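You operate a simulated robot arm through the tools that you are given. There is no shell and no other tool. Be economical: measure what you need, move in short steps, check, and stop when the job is done.

The job below is to be done with a simulated two-armed robot. You get a single attempt, and the scene is never put back.

TASK
Pick up the carton with the smallest size on its label from the top of the fitting bench with one hand, pass it to the other hand and put it on the lower shelf of the lift bench. Set down upright: carton.

It is judged by the outcome, as a careful person would: the job done as asked, and still so three seconds after it is handed in. It fails if anything else is knocked over, pushed out of place, dropped, spilled or broken.

THE ROBOT
Two 7-joint arms with two-finger parallel grippers on one trunk, on a base that drives. Base frame: it is fixed to the floor where the robot stands at the start and does not move with it; the origin is under the middle of the robot, x ahead of it, y to its left, z up; the surface under the hand at the start is at about z = 0.88. Lengths are in m, angles in degrees, forces in N, time in s.
The left shoulder is at the start at [0.071, 0.156, 1.105], the right one opposite. Places, roughly: lower shelf of the lift bench [0.8, 1.1, 0.3]. Payload 3.91 kg a hand.
The tool frame of a hand sits at the grasp point between the pads (the TCP): z along the fingers, y along the line on which they close. The tips reach 0.03 m beyond it. Largest opening 0.11 m; finger width 0.02, thickness 0.01; the body of the gripper, 0.048 by 0.112 m, starts 0.055 m behind the TCP.
Orientation is that of the tool frame in the base frame, as a unit quaternion [w, x, y, z]. With the fingers straight down and closing along the base's y, the tool's x points along the base's -x, its y along +y and its z along -z.

THE INTERFACE
- The arms move only by the tool move_arm. It takes "left_moves", "right_moves" or both (then of equal length, played together; a hand with none holds still); each is a list of rows, each a list of 3 entries, a list of its own where there are three numbers: the shift along the tool's x, y, z in m, then the turn, a rotation vector about the tool's x, y, z in degrees, then the finger opening in m, from 0 to 0.11. In form: [[[x, y, z], [rx, ry, rz], grip], ...]. A call has 1 to 10 rows; each row shifts and turns the commanded pose from where the row before left it, along the tool's axes as they then stand. A row lasts 0.2 s, in which the tool goes at most 0.05 m and 8.6 degrees; a call with a longer step from one row to the next is refused whole, and so is a gripper value outside its range. A pose out of reach is approached as far as the arm can. The call stops where the force on the tool passes 40 N (or 10 N more than at its start, if that is more) or the arm is blocked; 0.2 s more then pass. Each finger travels about 0.108 m/s and halts on what it meets, pressing with about 22 N; the grip force reading is that of the motor and also rises with nothing between the fingers. The clock runs only during rows and for 0.2 s after the last one: add rows that do not move to give the fingers time. The reply holds the time, the measured pose of the TCP, the force on the tool along the base axes, the opening and the grip force, in the units named above and with some noise, with the torque about the TCP (base axes, N m) and any sound that the robot's microphone picked up.
- Cameras (640 x 400 px; columns grow to the right, rows downward): "scene" is now at [0.1553, -0.0073, 1.3391]; the picture's right is [-0.03, -1.00, 0.00], its down [-0.41, 0.01, -0.91] and it looks along [0.91, -0.03, -0.41] (base axes); focal length 268 px, centre (320, 200). "left" rides on the left gripper at [0.072, -0.017, -0.103] in its tool frame; the picture's right is [0.23, 0.97, 0.00], its down [-0.76, 0.18, -0.62] and it looks along [-0.61, 0.14, 0.78] (tool axes); focal length 222 px, centre (320, 200). "right" rides on the right gripper at [0.072, 0.017, -0.104] in its tool frame; the picture's right is [-0.23, 0.97, 0.00], its down [-0.76, -0.18, -0.62] and it looks along [-0.61, -0.14, 0.78] (tool axes); focal length 222 px, centre (320, 200). There is no depth. A picture from a camera that has moved, and an enlarged one, comes with that camera's place and axes in the base frame and with its lens. The place of the scene camera against the robot may be out by one fixed shift of up to 0.025 m in any direction.
- grab_frame(camera): a new picture of that camera. No time passes.
- lift_body(by): slides the trunk up (or, below 0, down) by that many m; the arms and the scene camera ride with it, the base frame stays. It gives what a move gives, with no picture.
- drive_base(legs): drives the robot by 1 to 6 legs, each [ahead, left, turn to the left] in m, m and degrees, along the robot's own axes; the way and the turn of a leg run together, so that a leg with both is an arc; at most 1.5 m and 180 degrees a leg. The arms and the cameras ride along, it lands a little off, and it stops where it bumps. It gives what a move gives.
- aim_head(pan, tilt): turns the head with the scene camera to pan (to the left, within 86 degrees either way) and tilt (down, from -29 to 69), counted from straight ahead of the robot. It gives what a move gives.
- inspect(camera, box): a new picture of the part [left, top, right, bottom] of that camera's present view, enlarged. No time passes.
- sign_off(): hands the job in; it is judged then, once.

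Work in short steps. Places have to be worked out from the pictures, the camera data and where the tool is seen: move nearer, look again, correct. Check each grasp and each placing, and mend what went wrong. You have 120 turns and 92 pictures in all, those below and enlarged ones among them. Open the grippers and draw the arms clear of the work before you hand the job in, unless the task says otherwise; then end with one line.

The tools are called after "Request:" as a command line: name --argument value ..., lists and objects as JSON in quotes. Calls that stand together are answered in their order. move_arm: Moves the arms, as the interface text tells. Its arguments: {"type":"object","properties":{"left_moves":{"type":"array"},"right_moves":{"type":"array"}},"required":[]} The other tools are called the same way: lift_body (by) slides the trunk up or down; drive_base (legs) drives the base; aim_head (pan, tilt) turns the head that bears the scene camera; grab_frame (camera) takes a picture; inspect (camera, box) takes an enlarged picture of a part of a camera's view; sign_off () hands the job in.

At the start:

```text
time: 0.0
left_position: [0.6026, 0.2184, 1.1408]
left_orientation: [0.0, 0.0, 1.0, 0.001]
left_ft_force: [-0.5, -0.3, 0.0]
left_moment: [-0.01, 0.04, -0.03]
left_finger_gap: 0.11
left_finger_force: 0.0
right_position: [0.6468, -0.3492, 1.1989]
right_orientation: [0.0, 0.001, 1.0, 0.001]
right_ft_force: [-1.2, 0.0, 0.9]
right_moment: [0.01, 0.0, 0.01]
right_finger_gap: 0.11
right_finger_force: 0.1
trunk travel left (down, up): [-0.55, 0.39]
robot x, y, heading: [-0.001, 0.0018, 0.4]
head pan, tilt: [-1.6, 24.1]
```

scene: 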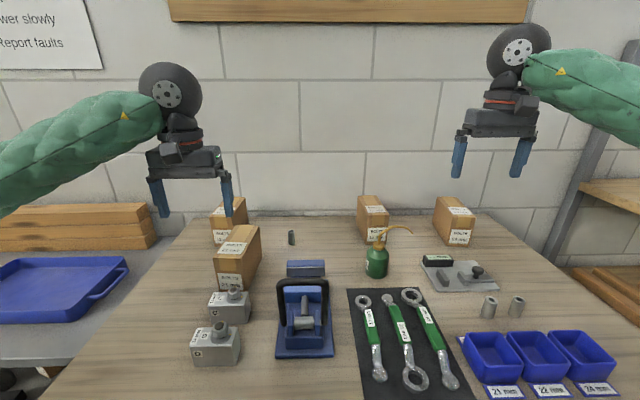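
right: 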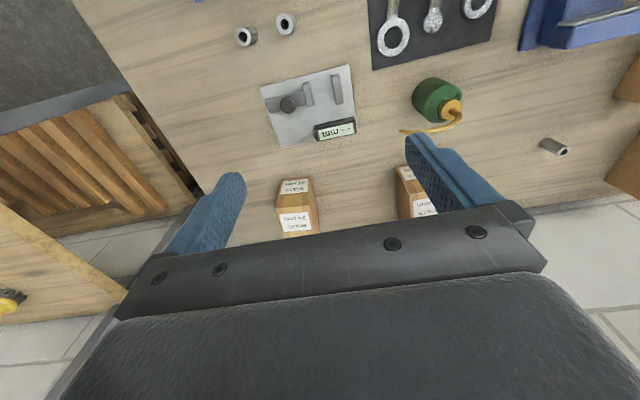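
left: 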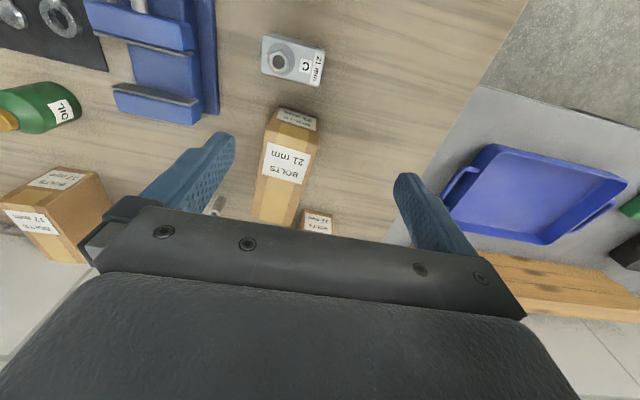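

I start by reading the carton labels with enlarged views.

Request:
inspect --camera "scene" --box '[190, 180, 290, 300]'

Request:
inspect --camera "scene" --box '[340, 180, 490, 270]'

Request:
inspect --camera "right" --box '[260, 150, 460, 250]'

Request:
inspect --camera "left" --box '[220, 90, 360, 240]'

```text
3.33 times, centred on (240, 240) of scene
camera zoom: at [0.1553, -0.0073, 1.3391], right [-0.03, -1.0, 0.0], down [-0.41, 0.01, -0.91], along [0.91, -0.03, -0.41], focal length 892 px, centre (587, 67)
```

zoom: 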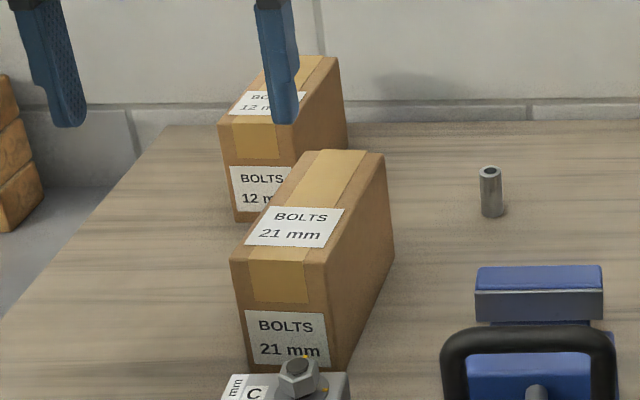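

```text
4.27 times, centred on (415, 225) of scene
camera zoom: at [0.1553, -0.0073, 1.3391], right [-0.03, -1.0, 0.0], down [-0.41, 0.01, -0.91], along [0.91, -0.03, -0.41], focal length 1141 px, centre (-85, 93)
```

zoom: 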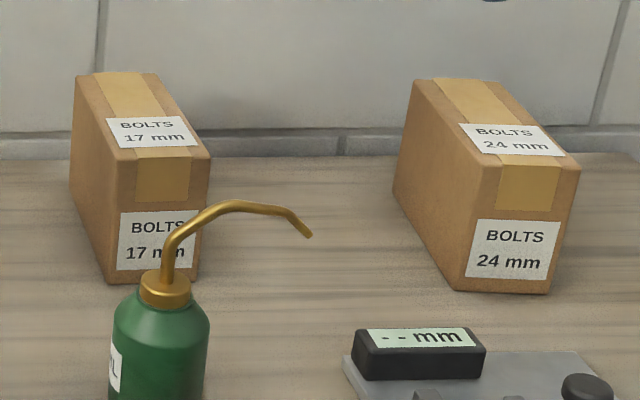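

```text
3.20 times, centred on (360, 200) of right
camera zoom: at [0.5736, -0.3316, 1.305], right [0.23, 0.97, 0.0], down [0.76, -0.18, 0.62], along [0.61, -0.14, -0.78], focal length 711 px, centre (192, 200)
```

zoom: 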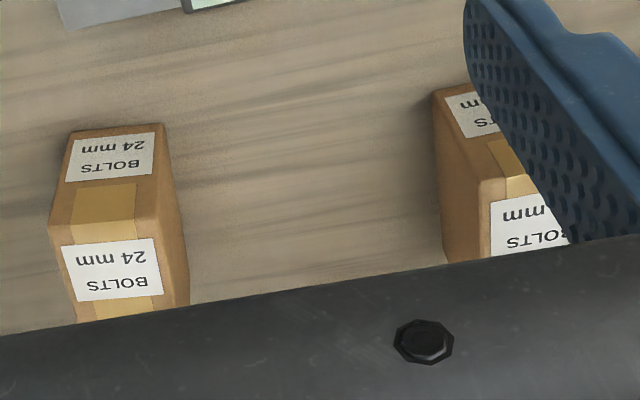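

```text
2.67 times, centred on (290, 165) of left
camera zoom: at [0.5294, 0.2003, 1.2446], right [-0.23, 0.97, 0.0], down [0.76, 0.18, 0.62], along [0.61, 0.14, -0.78], focal length 592 px, centre (400, 293)
```

zoom: 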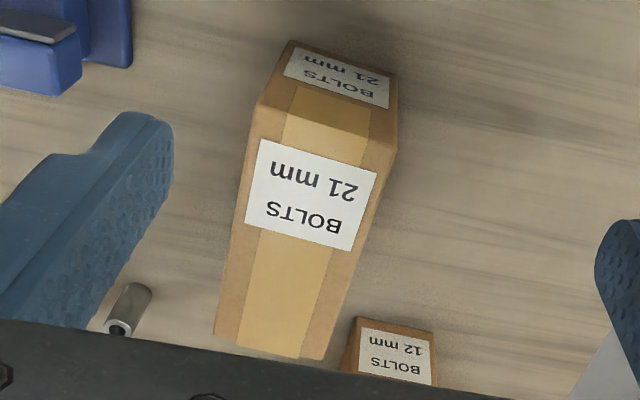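

The labels read 12, 21, 17 and 24, so the target is the 12 mm carton, at about [0.91, 0.25] behind the 21 mm one. Next I look at the lift bench on the left.

Request:
aim_head --pan 55 --tilt 35

Request:
grab_frame --camera "scene"

```text
time: 1.3
left_position: [0.602, 0.218, 1.1413]
left_orientation: [0.0, 0.0, 1.0, 0.0]
left_ft_force: [-0.6, 0.3, -0.6]
left_moment: [0.02, -0.01, -0.02]
left_finger_gap: 0.1101
left_finger_force: 0.1
right_position: [0.6459, -0.3488, 1.1986]
right_orientation: [0.0, 0.0, 1.0, 0.0]
right_ft_force: [-0.3, 0.9, -0.3]
right_moment: [-0.01, -0.03, 0.0]
right_finger_gap: 0.11
right_finger_force: 0.0
trunk travel left (down, up): [-0.55, 0.39]
robot x, y, heading: [-0.0004, 0.0005, 0.2]
head pan, tilt: [55.0, 35.0]
```

```text
84 pictures are left
camera scene: at [0.1135, 0.0674, 1.3219], right [0.82, -0.57, 0.0], down [-0.33, -0.47, -0.82], along [0.47, 0.67, -0.57], focal length 268 px, centre (320, 200)
```

scene: 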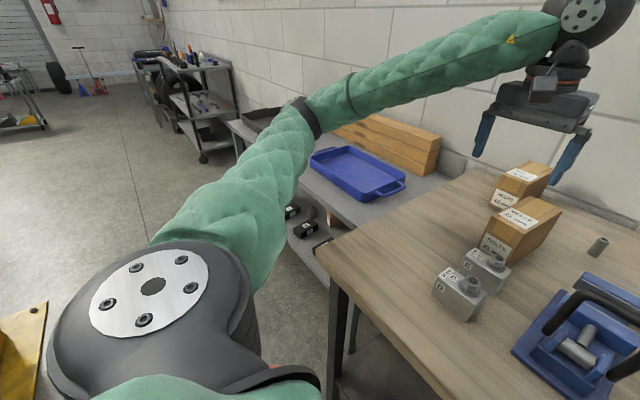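

The lift bench stands to the left, and its lower shelf is visible below the tray top. I'll move the left hand forward above the 12 mm carton, staying high, and check with its camera.

Request:
move_arm --left_moves '[[[-0.04, 0.005, 0], [0, 0, 0], 0.11], [[-0.04, 0.005, 0], [0, 0, 0], 0.11], [[-0.04, 0.005, 0], [0, 0, 0], 0.11], [[-0.04, 0.005, 0], [0, 0, 0], 0.11], [[-0.04, 0.005, 0], [0, 0, 0], 0.11], [[-0.0, 0.005, 0], [0, 0, 0], 0.11]]'

Request:
grab_frame --camera "left"

Request:
aim_head --pan 15 --tilt 25

Request:
inspect --camera "scene" --box '[220, 100, 420, 225]'

```text
time: 2.7
left_position: [0.8039, 0.2479, 1.139]
left_orientation: [0.0, 0.0, 1.0, 0.0]
left_ft_force: [-0.2, 0.4, -0.1]
left_moment: [0.01, 0.0, -0.02]
left_finger_gap: 0.11
left_finger_force: 0.1
right_position: [0.6455, -0.3486, 1.2007]
right_orientation: [0.0, 0.0, 1.0, 0.0]
right_ft_force: [-0.9, 0.9, -0.1]
right_moment: [-0.03, -0.01, -0.02]
right_finger_gap: 0.1104
right_finger_force: 0.0
trunk travel left (down, up): [-0.55, 0.39]
robot x, y, heading: [0.0018, 0.0014, -0.0]
head pan, tilt: [55.0, 35.0]
```

```text
83 pictures are left
camera left: at [0.7306, 0.2305, 1.2429], right [-0.23, 0.97, 0.0], down [0.76, 0.18, 0.62], along [0.61, 0.14, -0.78], focal length 222 px, centre (320, 200)
```

left: 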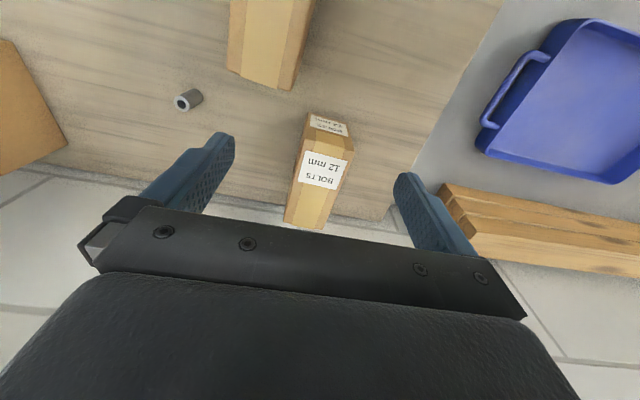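

```text
time: 3.7
left_position: [0.8052, 0.2464, 1.1389]
left_orientation: [0.0, -0.001, 1.0, 0.0]
left_ft_force: [-0.3, 0.0, -0.8]
left_moment: [0.01, 0.02, 0.01]
left_finger_gap: 0.1098
left_finger_force: 0.0
right_position: [0.6451, -0.35, 1.199]
right_orientation: [0.0, 0.0, 1.0, 0.001]
right_ft_force: [-0.3, 0.2, -0.7]
right_moment: [0.01, 0.03, 0.03]
right_finger_gap: 0.11
right_finger_force: 0.1
trunk travel left (down, up): [-0.55, 0.39]
robot x, y, heading: [0.0006, -0.0009, 0.1]
head pan, tilt: [15.0, 25.0]
```

```text
3.20 times, centred on (320, 162) of scene
camera zoom: at [0.152, 0.0192, 1.3376], right [0.26, -0.97, 0.0], down [-0.41, -0.11, -0.91], along [0.87, 0.24, -0.42], focal length 856 px, centre (320, 320)
```

zoom: 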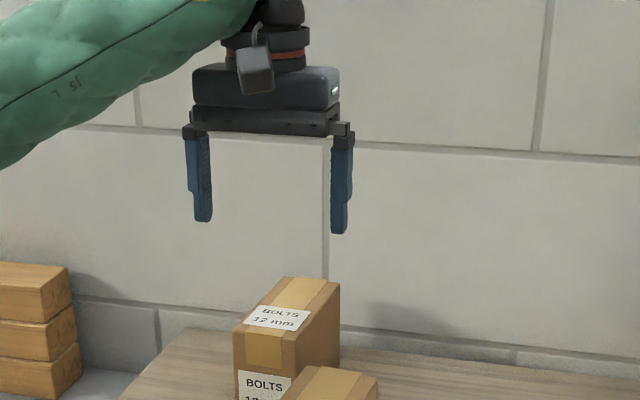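

The 12 mm carton is now clear in the left camera; I enlarge it to measure its corners.

Request:
inspect --camera "left" --box '[250, 90, 410, 240]'

```text
2.67 times, centred on (330, 165) of left
camera zoom: at [0.7312, 0.2298, 1.2425], right [-0.23, 0.97, 0.0], down [0.76, 0.18, 0.62], along [0.61, 0.14, -0.78], focal length 592 px, centre (293, 293)
```

zoom: 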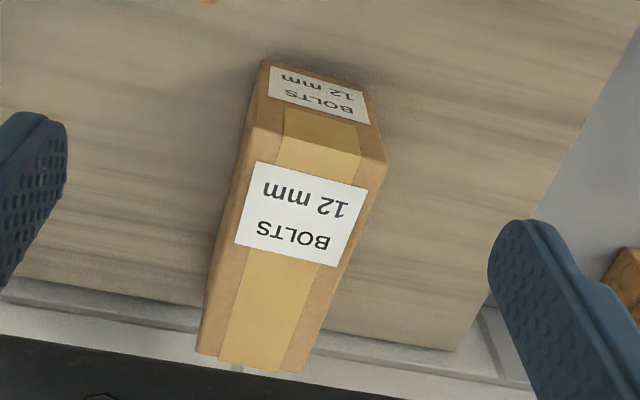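

The carton spans about x 0.847–0.995, y 0.235–0.302, with its top near 0.98. I'll centre the hand above it and drop partway before looking again.

Request:
move_arm --left_moves '[[[-0.04, 0.007, 0], [0, 0, 0], 0.11], [[-0.04, 0.007, 0], [0, 0, 0], 0.11], [[-0.035, 0.007, 0], [0, 0, 2], 0.11], [[0, 0, 0.04], [0, 0, 0], 0.11], [[0, 0, 0.04], [0, 0, 0], 0.11], [[0, 0, 0.0], [0, 0, 0], 0.11]]'

Request:
grab_frame --camera "left"

Request:
inspect --camera "scene" --box '[220, 100, 420, 225]'

```text
time: 5.1
left_position: [0.9171, 0.2665, 1.0585]
left_orientation: [0.0, 0.018, 1.0, 0.0]
left_ft_force: [-0.1, 0.0, 0.5]
left_moment: [0.02, -0.03, -0.01]
left_finger_gap: 0.1098
left_finger_force: 0.1
right_position: [0.6447, -0.3499, 1.1988]
right_orientation: [-0.001, 0.0, 1.0, 0.0]
right_ft_force: [-0.4, -0.2, -1.0]
right_moment: [0.0, 0.01, 0.03]
right_finger_gap: 0.1102
right_finger_force: 0.1
trunk travel left (down, up): [-0.55, 0.39]
robot x, y, heading: [0.0019, 0.0019, -0.0]
head pan, tilt: [15.0, 25.0]
```

```text
80 pictures are left
camera left: at [0.8426, 0.2511, 1.162], right [-0.19, 0.98, 0.0], down [0.77, 0.15, 0.62], along [0.61, 0.12, -0.78], focal length 222 px, centre (320, 200)
```

left: 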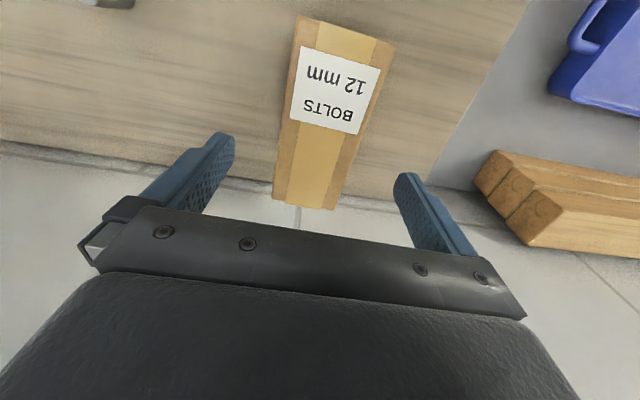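

```text
3.20 times, centred on (320, 162) of scene
camera zoom: at [0.1516, 0.019, 1.3377], right [0.26, -0.97, 0.0], down [-0.41, -0.11, -0.91], along [0.88, 0.23, -0.42], focal length 856 px, centre (320, 320)
```

zoom: 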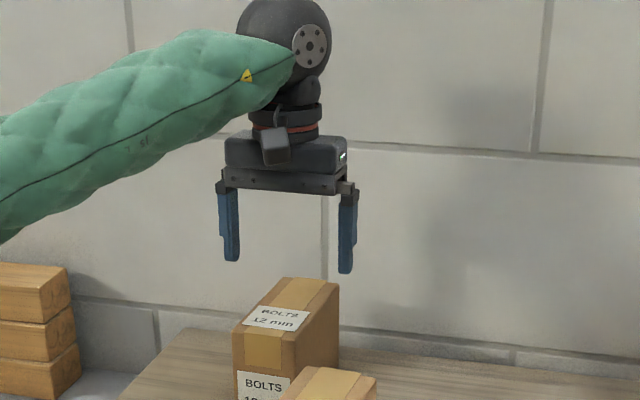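

The hand is centred (carton centre y ≈ 0.266) with 2 cm to spare on each side. Descending to TCP z ≈ 0.943 and closing.

Request:
move_arm --left_moves '[[[0, 0, 0.04], [0, 0, 0], 0.11], [[0, 0, 0.04], [0, 0, 0], 0.11], [[0, 0, 0.035], [0, 0, 0], 0.11], [[0, 0, 0.0], [0, 0, 0], 0.11], [[0, 0, 0.0], [0, 0, 0], 0.05], [[0, 0, 0.0], [0, 0, 0], 0.05], [[0, 0, 0.0], [0, 0, 0], 0.05]]'

Request:
grab_frame --camera "left"

```text
time: 6.7
left_position: [0.9173, 0.2654, 0.9462]
left_orientation: [0.0, 0.017, 1.0, 0.0]
left_ft_force: [-2.1, -0.6, 1.4]
left_moment: [-0.06, -0.35, -0.1]
left_finger_gap: 0.0683
left_finger_force: 21.7
right_position: [0.6447, -0.3505, 1.2008]
right_orientation: [0.0, 0.0, 1.0, 0.0]
right_ft_force: [-0.5, -0.2, -0.6]
right_moment: [-0.01, 0.0, 0.03]
right_finger_gap: 0.1103
right_finger_force: 0.0
trunk travel left (down, up): [-0.55, 0.39]
robot x, y, heading: [0.0013, 0.0006, 0.0]
head pan, tilt: [15.0, 25.0]
```

```text
78 pictures are left
camera left: at [0.8429, 0.2521, 1.0479], right [-0.19, 0.98, 0.0], down [0.77, 0.15, 0.62], along [0.61, 0.12, -0.78], focal length 222 px, centre (320, 200)
```

left: 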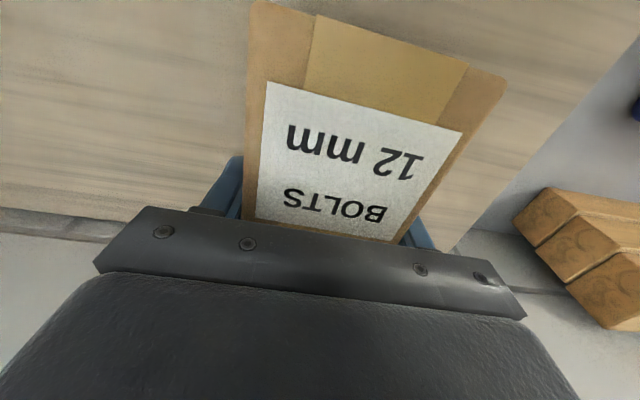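

The grip holds at 0.068 m. I lift straight up and check the weight.

Request:
move_arm --left_moves '[[[0, 0, -0.03], [0, 0, 0], 0.04], [[0, 0, -0.04], [0, 0, 0], 0.04], [[0, 0, -0.045], [0, 0, 0], 0.04], [[0, 0, -0.045], [0, 0, 0], 0.04], [[0, 0, -0.045], [0, 0, 0], 0.04], [[0, 0, -0.045], [0, 0, 0], 0.04], [[0, 0, 0], [0, 0, 0], 0.04]]'

Request:
grab_frame --camera "scene"

```text
time: 8.3
left_position: [0.922, 0.2702, 1.1958]
left_orientation: [0.0, 0.017, 1.0, 0.0]
left_ft_force: [0.6, 0.2, -6.5]
left_moment: [-0.01, 0.02, 0.02]
left_finger_gap: 0.0683
left_finger_force: 22.6
right_position: [0.6482, -0.3484, 1.1988]
right_orientation: [0.0, 0.0, 1.0, 0.0]
right_ft_force: [0.3, 0.7, 0.4]
right_moment: [0.02, 0.03, 0.0]
right_finger_gap: 0.1101
right_finger_force: 0.0
trunk travel left (down, up): [-0.55, 0.39]
robot x, y, heading: [0.0023, 0.0005, 0.1]
head pan, tilt: [15.0, 25.0]
```

```text
77 pictures are left
camera scene: at [0.1535, 0.0201, 1.3374], right [0.26, -0.97, 0.0], down [-0.41, -0.11, -0.91], along [0.87, 0.23, -0.42], focal length 268 px, centre (320, 200)
```

scene: 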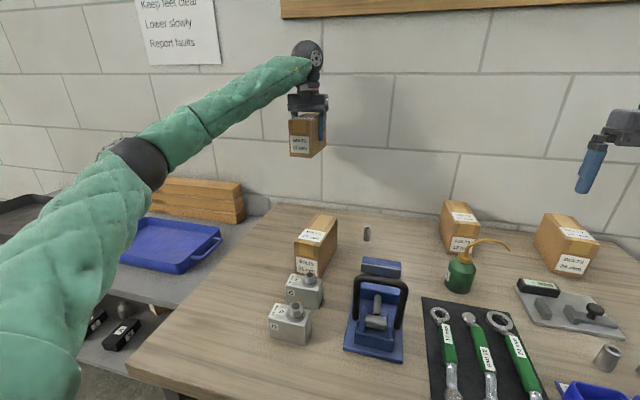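

About 0.65 kg is held and balanced. I bring the carton to the middle with the left hand while the right hand pitches up to point forward and down.

Request:
move_arm --left_moves '[[[0.015, -0.03, 0], [0, 0, 0], 0.04], [[0.015, -0.03, 0], [0, 0, 0], 0.04], [[0.015, -0.03, 0], [0, 0, 0], 0.04], [[0.015, -0.03, 0], [0, 0, 0], 0.04], [[0.015, -0.03, 0], [0, 0, 0], 0.04], [[0.015, -0.03, 0], [0, 0, 0], 0.04], [[0.015, -0.03, 0], [0, 0, 0], 0.04], [[0.015, -0.03, 0], [0, 0, -2], 0.04], [[0, 0, 0], [0, 0, 0], 0.04]]' --right_moves '[[[0, 0, 0], [0, -8, 0], 0.11], [[0, 0, 0], [0, -8, 0], 0.11], [[0, 0, 0], [0, -8, 0], 0.11], [[0, 0, 0], [0, -8, 0], 0.11], [[0, 0, 0], [0, -8, 0], 0.11], [[0, 0, 0], [0, -8, 0], 0.11], [[0, 0, 0], [0, -7, 0], 0.11], [[0, 0, 0], [0, 0, 0], 0.11], [[0, 0, 0], [0, 0, 0], 0.11]]'

Request:
aim_head --pan -5 --tilt 20

Request:
grab_frame --camera "scene"

Request:
grab_frame --camera "right"

```text
time: 10.3
left_position: [0.7902, 0.0347, 1.1952]
left_orientation: [-0.001, 0.0, 1.0, 0.001]
left_ft_force: [0.4, 0.4, -7.0]
left_moment: [-0.01, 0.02, 0.0]
left_finger_gap: 0.0681
left_finger_force: 21.6
right_position: [0.6464, -0.3491, 1.1994]
right_orientation: [0.462, 0.0, 0.887, 0.0]
right_ft_force: [0.2, -0.3, -0.7]
right_moment: [0.0, -0.02, 0.02]
right_finger_gap: 0.11
right_finger_force: 0.0
trunk travel left (down, up): [-0.55, 0.39]
robot x, y, heading: [-0.0007, 0.0008, 0.2]
head pan, tilt: [15.0, 25.0]
```

```text
time: 11.2
left_position: [0.7893, 0.0339, 1.1959]
left_orientation: [-0.001, 0.0, 1.0, 0.001]
left_ft_force: [0.7, -0.5, -6.0]
left_moment: [-0.01, 0.01, 0.0]
left_finger_gap: 0.0682
left_finger_force: 22.1
right_position: [0.6461, -0.3487, 1.2005]
right_orientation: [0.462, 0.0, 0.887, 0.0]
right_ft_force: [0.2, -0.9, 0.3]
right_moment: [0.01, 0.0, 0.01]
right_finger_gap: 0.1102
right_finger_force: 0.0
trunk travel left (down, up): [-0.55, 0.39]
robot x, y, heading: [-0.0004, -0.0012, -0.2]
head pan, tilt: [-5.0, 20.0]
```

```text
76 pictures are left
camera scene: at [0.1562, -0.0128, 1.3457], right [-0.09, -1.0, 0.0], down [-0.34, 0.03, -0.94], along [0.94, -0.08, -0.34], focal length 268 px, centre (320, 200)
```

scene: 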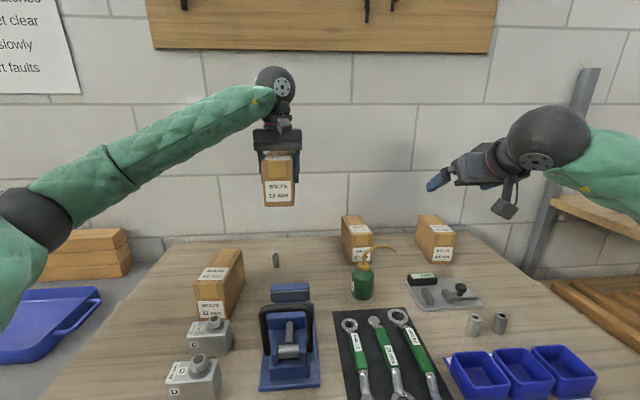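

```text
75 pictures are left
camera right: at [0.5205, -0.3312, 1.2014], right [0.13, 0.97, 0.19], down [-0.07, -0.18, 0.98], along [0.99, -0.14, 0.05], focal length 222 px, centre (320, 200)
```

right: 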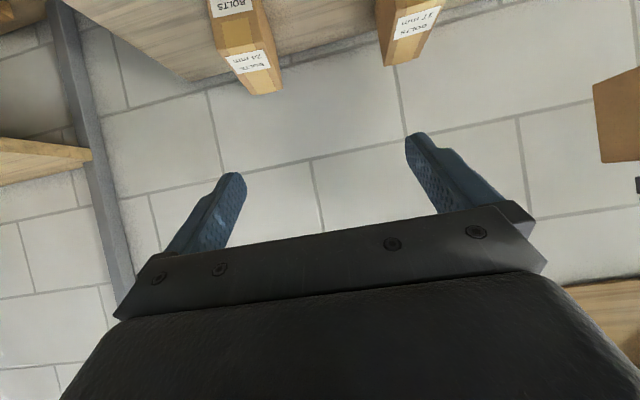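

The left hand holds the carton with its near end at x ≈ 0.716, y ≈ 0.034 and z 1.13–1.23. I bring the right hand to a stand-off point in front of it.

Request:
move_arm --right_moves '[[[-0.0028, 0.0383, -0.0029], [0, 0, 0], 0.11], [[-0.0028, 0.0383, -0.0029], [0, 0, 0], 0.11], [[-0.0028, 0.0383, -0.0029], [0, 0, 0], 0.11], [[-0.0028, 0.0383, -0.0029], [0, 0, 0], 0.11], [[-0.0028, 0.0383, -0.0029], [0, 0, 0], 0.11], [[-0.0028, 0.0383, -0.0029], [0, 0, 0], 0.11], [[-0.0028, 0.0383, -0.0029], [0, 0, 0], 0.11], [[-0.0028, 0.0383, -0.0029], [0, 0, 0], 0.11], [[-0.0028, 0.0383, -0.0029], [0, 0, 0], 0.11], [[-0.0028, 0.0383, -0.0029], [0, 0, 0], 0.11]]'

Request:
grab_frame --camera "right"

Request:
grab_frame --camera "scene"

Request:
grab_frame --camera "left"

```text
time: 13.4
left_position: [0.7911, 0.0361, 1.1963]
left_orientation: [-0.001, 0.0, 1.0, -0.001]
left_ft_force: [-0.1, -0.4, -6.6]
left_moment: [0.0, -0.01, -0.01]
left_finger_gap: 0.0681
left_finger_force: 22.0
right_position: [0.6383, 0.0356, 1.2371]
right_orientation: [0.461, 0.0, 0.887, -0.001]
right_ft_force: [-0.1, 1.0, -0.7]
right_moment: [0.02, 0.03, 0.03]
right_finger_gap: 0.1099
right_finger_force: 0.1
trunk travel left (down, up): [-0.55, 0.39]
robot x, y, heading: [0.0004, 0.0031, -0.1]
head pan, tilt: [-5.0, 20.0]
```

```text
74 pictures are left
camera right: at [0.5123, 0.0533, 1.2391], right [0.13, 0.97, 0.18], down [-0.07, -0.18, 0.98], along [0.99, -0.14, 0.05], focal length 222 px, centre (320, 200)
```

right: 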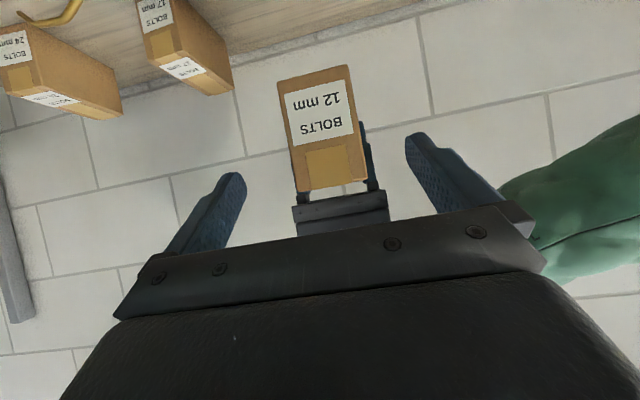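

```text
73 pictures are left
camera scene: at [0.1563, -0.0114, 1.3456], right [-0.09, -1.0, 0.0], down [-0.34, 0.03, -0.94], along [0.94, -0.08, -0.34], focal length 268 px, centre (320, 200)
```

scene: 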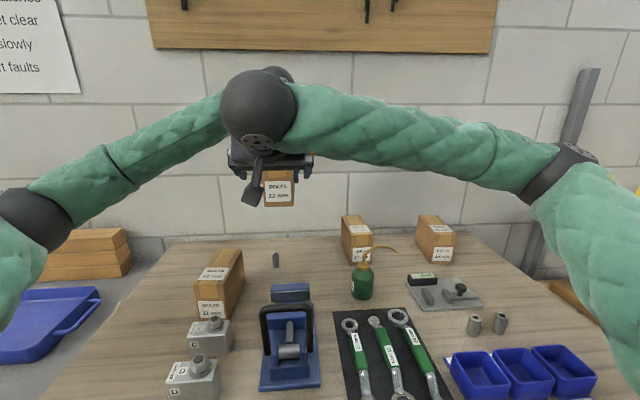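

```text
72 pictures are left
camera left: at [0.7167, 0.0185, 1.2993], right [-0.23, 0.97, 0.0], down [0.76, 0.18, 0.62], along [0.61, 0.14, -0.78], focal length 222 px, centre (320, 200)
```

left: 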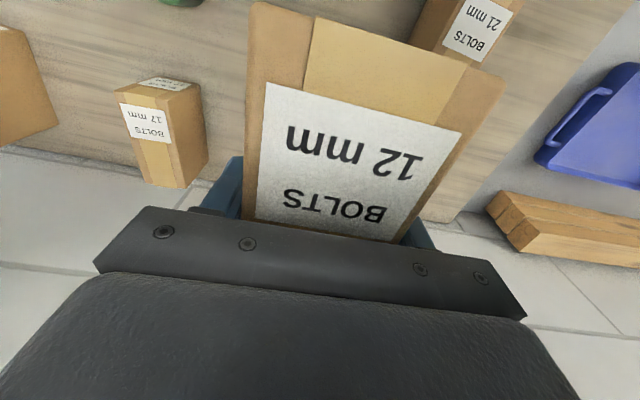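

The right camera puts the near face at x ≈ 0.716, y ≈ 0.037, which agrees with my estimate. I advance along the tool axis.

Request:
move_arm --right_moves '[[[-0.001, 0, 0.03], [0, 0, 0], 0.11], [[-0.001, 0, 0.03], [0, 0, 0], 0.11], [[-0.001, 0, 0.03], [0, 0, 0], 0.11], [[0, 0, 0.027], [0, 0, 0], 0.11], [[0, 0, 0], [0, 0, 0], 0.11]]'

Request:
grab_frame --camera "right"

Request:
grab_frame --camera "left"

```text
time: 14.6
left_position: [0.7897, 0.035, 1.1956]
left_orientation: [0.0, 0.0, 1.0, 0.0]
left_ft_force: [-0.2, 0.9, -5.6]
left_moment: [0.0, 0.0, 0.04]
left_finger_gap: 0.0681
left_finger_force: 21.6
right_position: [0.7358, 0.0326, 1.1726]
right_orientation: [0.462, 0.0, 0.887, 0.0]
right_ft_force: [-0.2, 0.0, 0.6]
right_moment: [0.0, -0.02, -0.06]
right_finger_gap: 0.11
right_finger_force: 0.1
trunk travel left (down, up): [-0.55, 0.39]
robot x, y, heading: [-0.0024, 0.0025, -0.1]
head pan, tilt: [-5.0, 20.0]
```

```text
71 pictures are left
camera right: at [0.6088, 0.0508, 1.1754], right [0.13, 0.97, 0.19], down [-0.07, -0.18, 0.98], along [0.99, -0.14, 0.05], focal length 222 px, centre (320, 200)
```

right: 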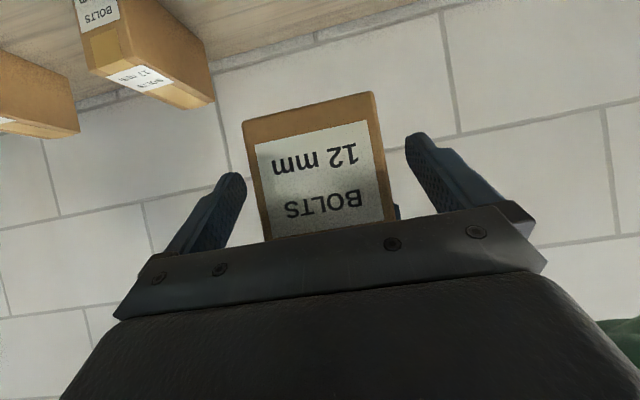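

```text
70 pictures are left
camera left: at [0.7162, 0.0173, 1.2997], right [-0.23, 0.97, 0.0], down [0.76, 0.18, 0.62], along [0.61, 0.14, -0.78], focal length 222 px, centre (320, 200)
```

left: 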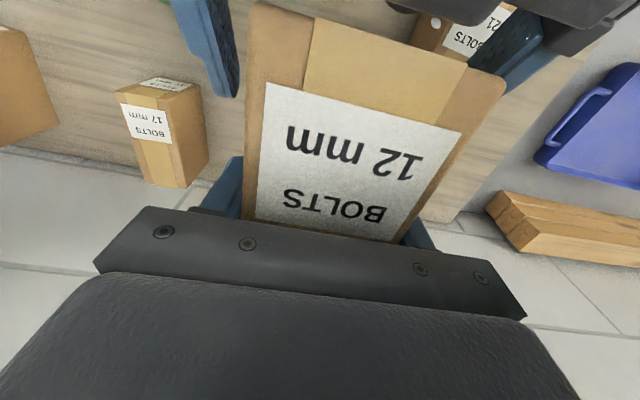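

The fingers straddle the carton centrally. I advance slightly more, staying clear of the left fingers, and close the right hand.

Request:
move_arm --right_moves '[[[-0.002, 0.003, 0.008], [0, 0, 0], 0.11], [[0, 0, 0], [0, 0, 0], 0.11], [[0, 0, 0], [0, 0, 0], 0.04], [[0, 0, 0], [0, 0, 0], 0.04], [[0, 0, 0], [0, 0, 0], 0.04], [[0, 0, 0], [0, 0, 0], 0.04]]'

Request:
grab_frame --camera "left"

```text
time: 16.0
left_position: [0.7909, 0.0349, 1.1964]
left_orientation: [-0.001, -0.001, 1.0, 0.0]
left_ft_force: [0.2, 21.7, -5.5]
left_moment: [0.36, 0.24, -0.39]
left_finger_gap: 0.068
left_finger_force: 22.2
right_position: [0.7442, 0.0357, 1.1695]
right_orientation: [0.461, 0.0, 0.887, 0.0]
right_ft_force: [-0.3, -21.7, -0.3]
right_moment: [0.22, -0.17, -0.65]
right_finger_gap: 0.0679
right_finger_force: 21.9
trunk travel left (down, up): [-0.55, 0.39]
robot x, y, heading: [0.0003, 0.0005, -0.2]
head pan, tilt: [-5.0, 20.0]
```

```text
69 pictures are left
camera left: at [0.717, 0.018, 1.2994], right [-0.23, 0.97, 0.0], down [0.76, 0.18, 0.62], along [0.61, 0.14, -0.78], focal length 222 px, centre (320, 200)
```

left: 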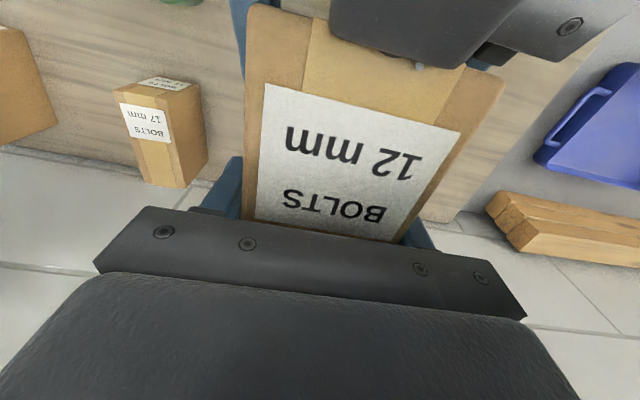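

Both hands hold it, but a 22 N side load shows the right hand is about 1 mm too far in +y. I relieve that before releasing.

Request:
move_arm --right_moves '[[[0, -0.001, 0], [0, 0, 0], 0.04], [[0, 0, 0], [0, 0, 0], 0.04]]'

```text
time: 16.6
left_position: [0.7907, 0.0352, 1.1941]
left_orientation: [0.0, -0.001, 1.0, -0.001]
left_ft_force: [7.2, 23.8, -3.2]
left_moment: [0.55, 0.43, -0.44]
left_finger_gap: 0.0681
left_finger_force: 21.8
right_position: [0.744, 0.0369, 1.1693]
right_orientation: [0.461, 0.0, 0.887, 0.0]
right_ft_force: [-6.9, -23.8, 0.4]
right_moment: [0.05, -0.49, -0.63]
right_finger_gap: 0.0677
right_finger_force: 22.2
trunk travel left (down, up): [-0.55, 0.39]
robot x, y, heading: [-0.0009, -0.001, 0.0]
head pan, tilt: [-5.0, 20.0]
```

The residual load is small. I open the left hand in place and see whether the right hand keeps the carton level.

Request:
move_arm --left_moves '[[[0, 0, 0], [0, 0, 0], 0.09], [[0, 0, 0], [0, 0, 0], 0.09]]' --right_moves '[[[0, 0, 0], [0, 0, 0], 0.03], [[0, 0, 0], [0, 0, 0], 0.03]]'

Request:
grab_frame --camera "left"

Request:
grab_frame --camera "right"

```text
time: 17.2
left_position: [0.7894, 0.0345, 1.1952]
left_orientation: [-0.002, -0.001, 1.0, 0.0]
left_ft_force: [-0.4, 0.6, -0.1]
left_moment: [-0.01, 0.01, 0.03]
left_finger_gap: 0.09
left_finger_force: 0.0
right_position: [0.7425, 0.0362, 1.1707]
right_orientation: [0.46, -0.001, 0.888, 0.0]
right_ft_force: [-0.2, -0.1, 0.6]
right_moment: [-0.02, 0.3, 0.0]
right_finger_gap: 0.0678
right_finger_force: 22.0
trunk travel left (down, up): [-0.55, 0.39]
robot x, y, heading: [0.0009, 0.0004, -0.4]
head pan, tilt: [-5.0, 20.0]
```

```text
68 pictures are left
camera left: at [0.7165, 0.017, 1.2995], right [-0.23, 0.97, 0.0], down [0.76, 0.18, 0.62], along [0.61, 0.14, -0.78], focal length 222 px, centre (320, 200)
```

left: 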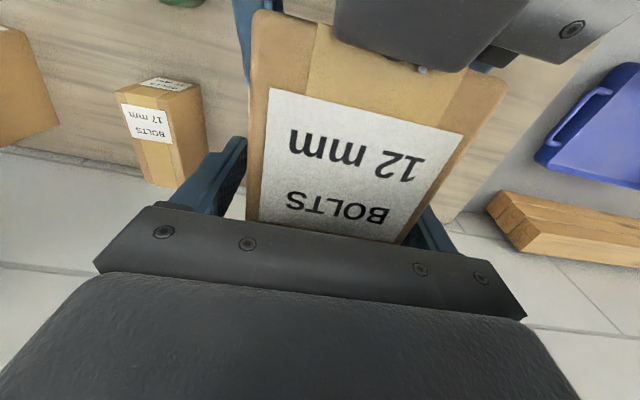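

```text
67 pictures are left
camera right: at [0.6172, 0.0533, 1.1723], right [0.13, 0.97, 0.19], down [-0.07, -0.18, 0.98], along [0.99, -0.14, 0.05], focal length 222 px, centre (320, 200)
```

right: 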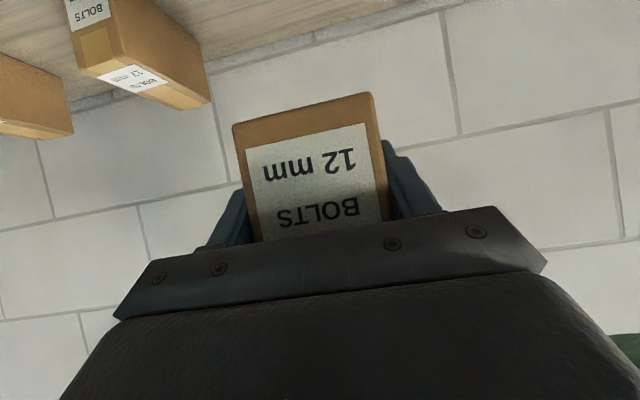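

The right hand keeps it roughly level, but its vertical force reads about 0. I wait one beat and check the reading again.

Request:
move_arm --left_moves '[[[0, 0, 0], [0, 0, 0], 0.1], [[0, 0, 0], [0, 0, 0], 0.1], [[0, 0, 0], [0, 0, 0], 0.1]]' --right_moves '[[[0, 0, 0], [0, 0, 0], 0.03], [[0, 0, 0], [0, 0, 0], 0.03], [[0, 0, 0], [0, 0, 0], 0.03]]'

Request:
grab_frame --camera "left"

```text
time: 18.0
left_position: [0.7902, 0.0339, 1.1969]
left_orientation: [-0.001, 0.0, 1.0, 0.0]
left_ft_force: [0.6, -0.8, -0.1]
left_moment: [0.01, -0.01, 0.01]
left_finger_gap: 0.1001
left_finger_force: 0.0
right_position: [0.7428, 0.0354, 1.1705]
right_orientation: [0.461, 0.0, 0.887, 0.0]
right_ft_force: [0.4, 0.7, -0.5]
right_moment: [0.0, 0.31, 0.0]
right_finger_gap: 0.0679
right_finger_force: 21.9
trunk travel left (down, up): [-0.55, 0.39]
robot x, y, heading: [-0.0003, -0.0005, 0.0]
head pan, tilt: [-5.0, 20.0]
```

```text
66 pictures are left
camera left: at [0.7167, 0.0173, 1.2994], right [-0.23, 0.97, 0.0], down [0.76, 0.18, 0.62], along [0.61, 0.14, -0.78], focal length 222 px, centre (320, 200)
```

left: 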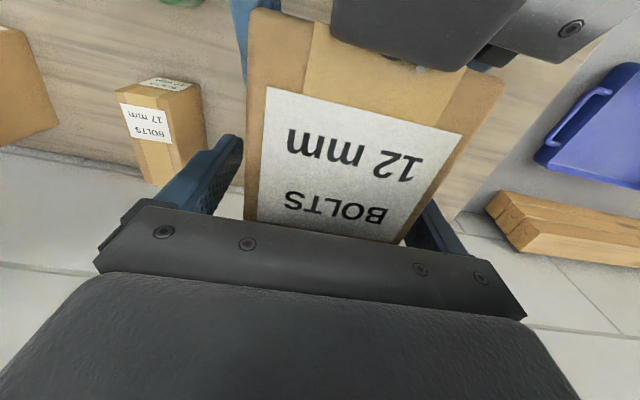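

The hold is steady: the moment is constant at 0.31 and the carton is level. I draw the left hand up, then out to the left.

Request:
move_arm --left_moves '[[[0, 0, -0.03], [0, 0, 0], 0.11], [[0, 0, -0.04], [0, 0, 0], 0.11], [[-0.01, 0, -0.04], [0, 0, 0], 0.11], [[0, 0.04, -0.02], [0, 0, 0], 0.11], [[0, 0.05, 0], [0, 0, 0], 0.11], [[0, 0.05, 0], [0, 0, 0], 0.11], [[0, 0.05, 0], [0, 0, 0], 0.11], [[0, 0.05, 0], [0, 0, 0], 0.11]]' --right_moves '[[[0, 0, 0], [0, 0, 0], 0.03], [[0, 0, 0], [0, 0, 0], 0.03], [[0, 0, 0], [0, 0, 0], 0.03], [[0, 0, 0], [0, 0, 0], 0.03], [[0, 0, 0], [0, 0, 0], 0.03], [[0, 0, 0], [0, 0, 0], 0.03], [[0, 0, 0], [0, 0, 0], 0.03], [[0, 0, 0], [0, 0, 0], 0.03]]'

Request:
grab_frame --camera "scene"

Request:
aim_head --pan 75 --tilt 40

Request:
grab_frame --camera "scene"

```text
time: 19.8
left_position: [0.7951, 0.274, 1.3244]
left_orientation: [0.0, -0.001, 1.0, -0.001]
left_ft_force: [1.5, 0.6, -0.5]
left_moment: [0.0, 0.01, 0.02]
left_finger_gap: 0.1105
left_finger_force: 0.0
right_position: [0.7439, 0.0361, 1.17]
right_orientation: [0.462, 0.0, 0.887, 0.0]
right_ft_force: [-0.2, 0.1, 0.1]
right_moment: [-0.03, 0.29, 0.0]
right_finger_gap: 0.0677
right_finger_force: 21.7
trunk travel left (down, up): [-0.55, 0.39]
robot x, y, heading: [0.0056, -0.0014, -0.1]
head pan, tilt: [-5.0, 20.0]
```

```text
65 pictures are left
camera scene: at [0.1558, -0.0112, 1.3457], right [-0.09, -1.0, 0.0], down [-0.34, 0.03, -0.94], along [0.94, -0.08, -0.34], focal length 268 px, centre (320, 200)
```

scene: 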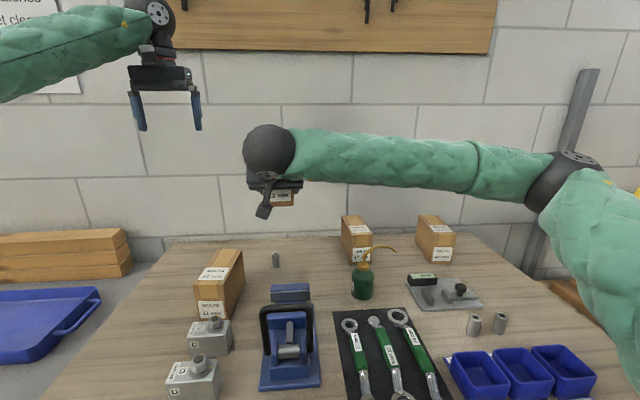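

```text
time: 21.3
left_position: [0.7958, 0.2737, 1.3243]
left_orientation: [0.0, 0.0, 1.0, 0.0]
left_ft_force: [-0.2, -0.6, -0.6]
left_moment: [0.01, -0.01, -0.01]
left_finger_gap: 0.1102
left_finger_force: 0.0
right_position: [0.7429, 0.0356, 1.1704]
right_orientation: [0.461, 0.0, 0.887, 0.0]
right_ft_force: [0.1, 0.0, 0.0]
right_moment: [0.0, 0.28, -0.01]
right_finger_gap: 0.0682
right_finger_force: 21.6
trunk travel left (down, up): [-0.55, 0.39]
robot x, y, heading: [0.0005, 0.0015, -0.0]
head pan, tilt: [75.0, 40.0]
```

```text
64 pictures are left
camera scene: at [0.0856, 0.0776, 1.3143], right [0.97, -0.26, 0.0], down [-0.17, -0.62, -0.77], along [0.2, 0.74, -0.64], focal length 268 px, centre (320, 200)
```

scene: 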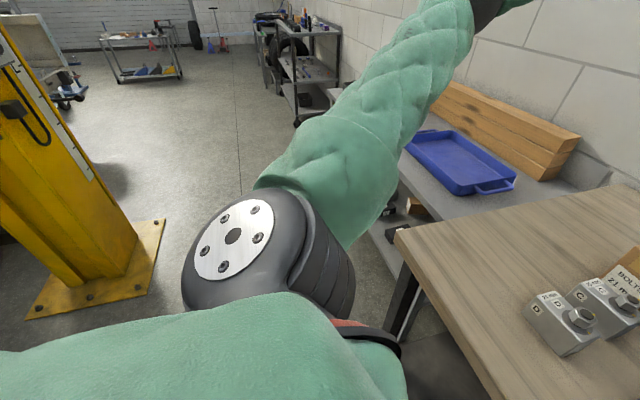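

The carton is safely in the right hand. The yellow post base is at x < -0.6, so the floor to my left is clear; I back off 0.2 m, then drive left in front of the lift bench.

Request:
drive_base --legs '[[-0.2, 0, 0], [0, 0.6, 0]]'

Request:
aim_head --pan 35 --tilt 40

Request:
grab_frame --camera "scene"

```text
time: 25.9
left_position: [0.5816, 0.8699, 1.3245]
left_orientation: [-0.002, -0.007, 1.0, -0.001]
left_ft_force: [-0.1, 1.1, 0.8]
left_moment: [0.0, 0.0, 0.01]
left_finger_gap: 0.11
left_finger_force: 0.0
right_position: [0.5319, 0.6304, 1.1706]
right_orientation: [0.461, -0.006, 0.887, 0.003]
right_ft_force: [0.3, -0.2, -6.6]
right_moment: [0.02, 0.34, 0.0]
right_finger_gap: 0.0677
right_finger_force: 21.2
trunk travel left (down, up): [-0.55, 0.39]
robot x, y, heading: [-0.2113, 0.5875, 0.8]
head pan, tilt: [75.0, 40.0]
```

```text
time: 26.9
left_position: [0.5818, 0.87, 1.3239]
left_orientation: [-0.001, -0.007, 1.0, 0.0]
left_ft_force: [0.0, -0.4, 0.6]
left_moment: [0.0, 0.01, 0.01]
left_finger_gap: 0.11
left_finger_force: 0.0
right_position: [0.5326, 0.6305, 1.1706]
right_orientation: [0.461, -0.006, 0.887, 0.003]
right_ft_force: [-0.5, 0.5, -6.3]
right_moment: [0.04, 0.29, 0.0]
right_finger_gap: 0.0678
right_finger_force: 22.4
trunk travel left (down, up): [-0.55, 0.39]
robot x, y, heading: [-0.2103, 0.5862, 0.8]
head pan, tilt: [35.0, 40.0]
```

```text
63 pictures are left
camera scene: at [-0.0788, 0.6321, 1.3143], right [0.58, -0.81, 0.0], down [-0.52, -0.38, -0.77], along [0.62, 0.45, -0.64], focal length 268 px, centre (320, 200)
```

scene: 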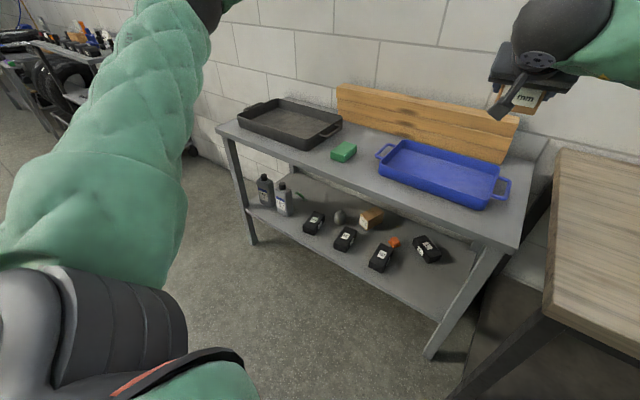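

The lift bench has its front at x ≈ 0.6, its top at z ≈ 0.77 and its lower shelf at z ≈ 0.3, with items on it. I enlarge the shelf to choose a free spot.

Request:
inspect --camera "scene" --box '[240, 160, 520, 335]'

```text
2.29 times, centred on (380, 248) of scene
camera zoom: at [-0.0788, 0.6321, 1.3143], right [0.58, -0.81, 0.0], down [-0.52, -0.38, -0.77], along [0.62, 0.45, -0.64], focal length 611 px, centre (183, 91)
```

zoom: 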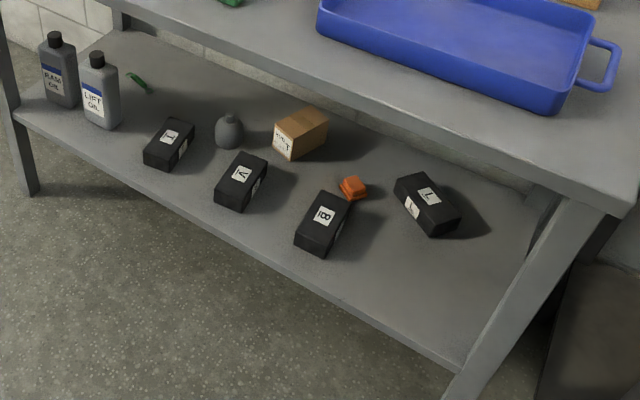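

The free spot is around x 0.61–0.76, y ≈ 0.67, right of box 8 and in front of box L. I pull both arms in while still high.

Request:
move_arm --left_moves '[[[0.025, 0, -0.012], [0, 0, 0], 0.11], [[0.025, 0, -0.012], [0, 0, 0], 0.11], [[0.025, 0, -0.012], [0, 0, 0], 0.11], [[0.025, 0, -0.012], [0, 0, 0], 0.11], [[0.025, 0, -0.012], [0, 0, 0], 0.11], [[0.025, 0, -0.012], [0, 0, 0], 0.11], [[0.025, 0, -0.012], [0, 0, 0], 0.11], [[0.025, 0, -0.012], [0, 0, 0], 0.11]]' --right_moves '[[[0.0071, -0.0231, -0.0103], [0, 0, 0], 0.03], [[0.0071, -0.0231, -0.0103], [0, 0, 0], 0.03], [[0.0071, -0.0231, -0.0103], [0, 0, 0], 0.03], [[0.0071, -0.0231, -0.0103], [0, 0, 0], 0.03], [[0.0071, -0.0231, -0.0103], [0, 0, 0], 0.03], [[0.0071, -0.0231, -0.0103], [0, 0, 0], 0.03], [[0.0071, -0.0231, -0.0103], [0, 0, 0], 0.03], [[0.0071, -0.0231, -0.0103], [0, 0, 0], 0.03]]'

Request:
drive_base --legs '[[0, 0.235, -0.8], [-0.05, 0, 0]]'

Request:
aim_head --pan 0 --tilt 45

Request:
grab_frame --camera "scene"

```text
time: 28.7
left_position: [0.3803, 0.8633, 1.4207]
left_orientation: [0.0, -0.007, 1.0, 0.001]
left_ft_force: [-1.1, -1.1, 0.0]
left_moment: [0.02, 0.0, -0.02]
left_finger_gap: 0.1097
left_finger_force: 0.1
right_position: [0.4311, 0.4448, 1.1756]
right_orientation: [0.463, -0.005, 0.886, 0.003]
right_ft_force: [-0.1, -0.8, -5.1]
right_moment: [-0.01, 0.27, -0.02]
right_finger_gap: 0.068
right_finger_force: 22.4
trunk travel left (down, up): [-0.55, 0.39]
robot x, y, heading: [-0.2127, 0.5882, 0.7]
head pan, tilt: [35.0, 40.0]
```

```text
time: 31.0
left_position: [0.33, 1.0953, 1.4209]
left_orientation: [0.0, -0.002, 1.0, 0.0]
left_ft_force: [-0.2, 0.6, -0.4]
left_moment: [0.0, -0.04, -0.02]
left_finger_gap: 0.1098
left_finger_force: 0.1
right_position: [0.3791, 0.6755, 1.1739]
right_orientation: [0.462, -0.001, 0.887, 0.001]
right_ft_force: [-0.3, 0.3, -5.4]
right_moment: [-0.04, 0.26, 0.0]
right_finger_gap: 0.0682
right_finger_force: 22.0
trunk travel left (down, up): [-0.55, 0.39]
robot x, y, heading: [-0.2623, 0.8204, 0.3]
head pan, tilt: [35.0, 40.0]
```

```text
time: 32.0
left_position: [0.3317, 1.0943, 1.4213]
left_orientation: [0.0, -0.002, 1.0, 0.0]
left_ft_force: [0.6, -0.1, -0.6]
left_moment: [0.0, 0.01, -0.02]
left_finger_gap: 0.11
left_finger_force: 0.1
right_position: [0.3799, 0.6751, 1.1746]
right_orientation: [0.463, -0.002, 0.886, 0.001]
right_ft_force: [-0.1, -0.3, -5.7]
right_moment: [-0.02, 0.29, 0.02]
right_finger_gap: 0.0675
right_finger_force: 21.6
trunk travel left (down, up): [-0.55, 0.39]
robot x, y, heading: [-0.2616, 0.819, 0.3]
head pan, tilt: [0.0, 45.0]
```

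```text
61 pictures are left
camera scene: at [-0.1186, 0.8166, 1.3071], right [0.0, -1.0, 0.0], down [-0.71, 0.0, -0.71], along [0.71, 0.0, -0.71], focal length 268 px, centre (320, 200)
```

scene: 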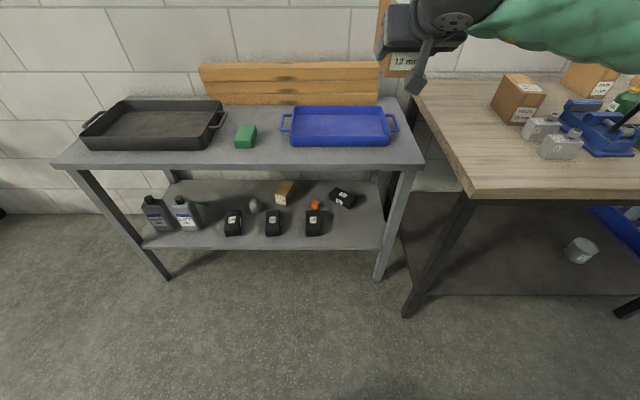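

The robot is at (-0.26, 0.82), with the carton at y ≈ 0.675 and its far end at x ≈ 0.50, clear of the bench. I lower the trunk.

Request:
lift_body --by -0.54

Request:
aim_head --pan -10 --tilt 20

Request:
grab_frame --camera "scene"

Request:
grab_frame --camera "right"

```text
refused: -0.54 is not a number from -0.4 to 0.4
```

```text
time: 32.9
left_position: [0.3339, 1.0945, 1.4194]
left_orientation: [0.0, -0.002, 1.0, 0.001]
left_ft_force: [-0.2, -0.5, 0.3]
left_moment: [0.01, -0.01, 0.01]
left_finger_gap: 0.1099
left_finger_force: 0.0
right_position: [0.3809, 0.674, 1.1743]
right_orientation: [0.461, -0.002, 0.887, 0.002]
right_ft_force: [0.8, -0.4, -5.8]
right_moment: [-0.01, 0.3, 0.01]
right_finger_gap: 0.0677
right_finger_force: 21.8
trunk travel left (down, up): [-0.55, 0.39]
robot x, y, heading: [-0.2589, 0.8213, 0.1]
head pan, tilt: [-10.0, 20.0]
```

```text
60 pictures are left
camera scene: at [-0.1076, 0.8004, 1.3456], right [-0.17, -0.99, 0.0], down [-0.34, 0.06, -0.94], along [0.93, -0.16, -0.34], focal length 268 px, centre (320, 200)
```

scene: 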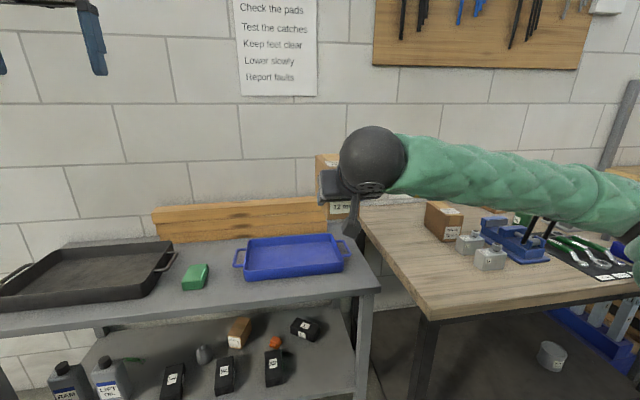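

```text
59 pictures are left
camera right: at [0.2546, 0.6923, 1.1759], right [0.13, 0.97, 0.19], down [-0.07, -0.18, 0.98], along [0.99, -0.14, 0.05], focal length 222 px, centre (320, 200)
```

right: 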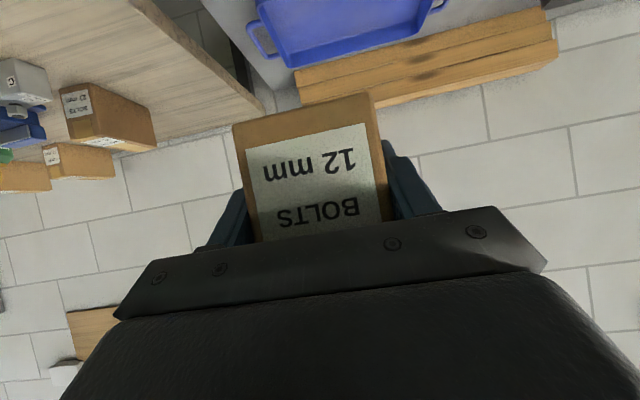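

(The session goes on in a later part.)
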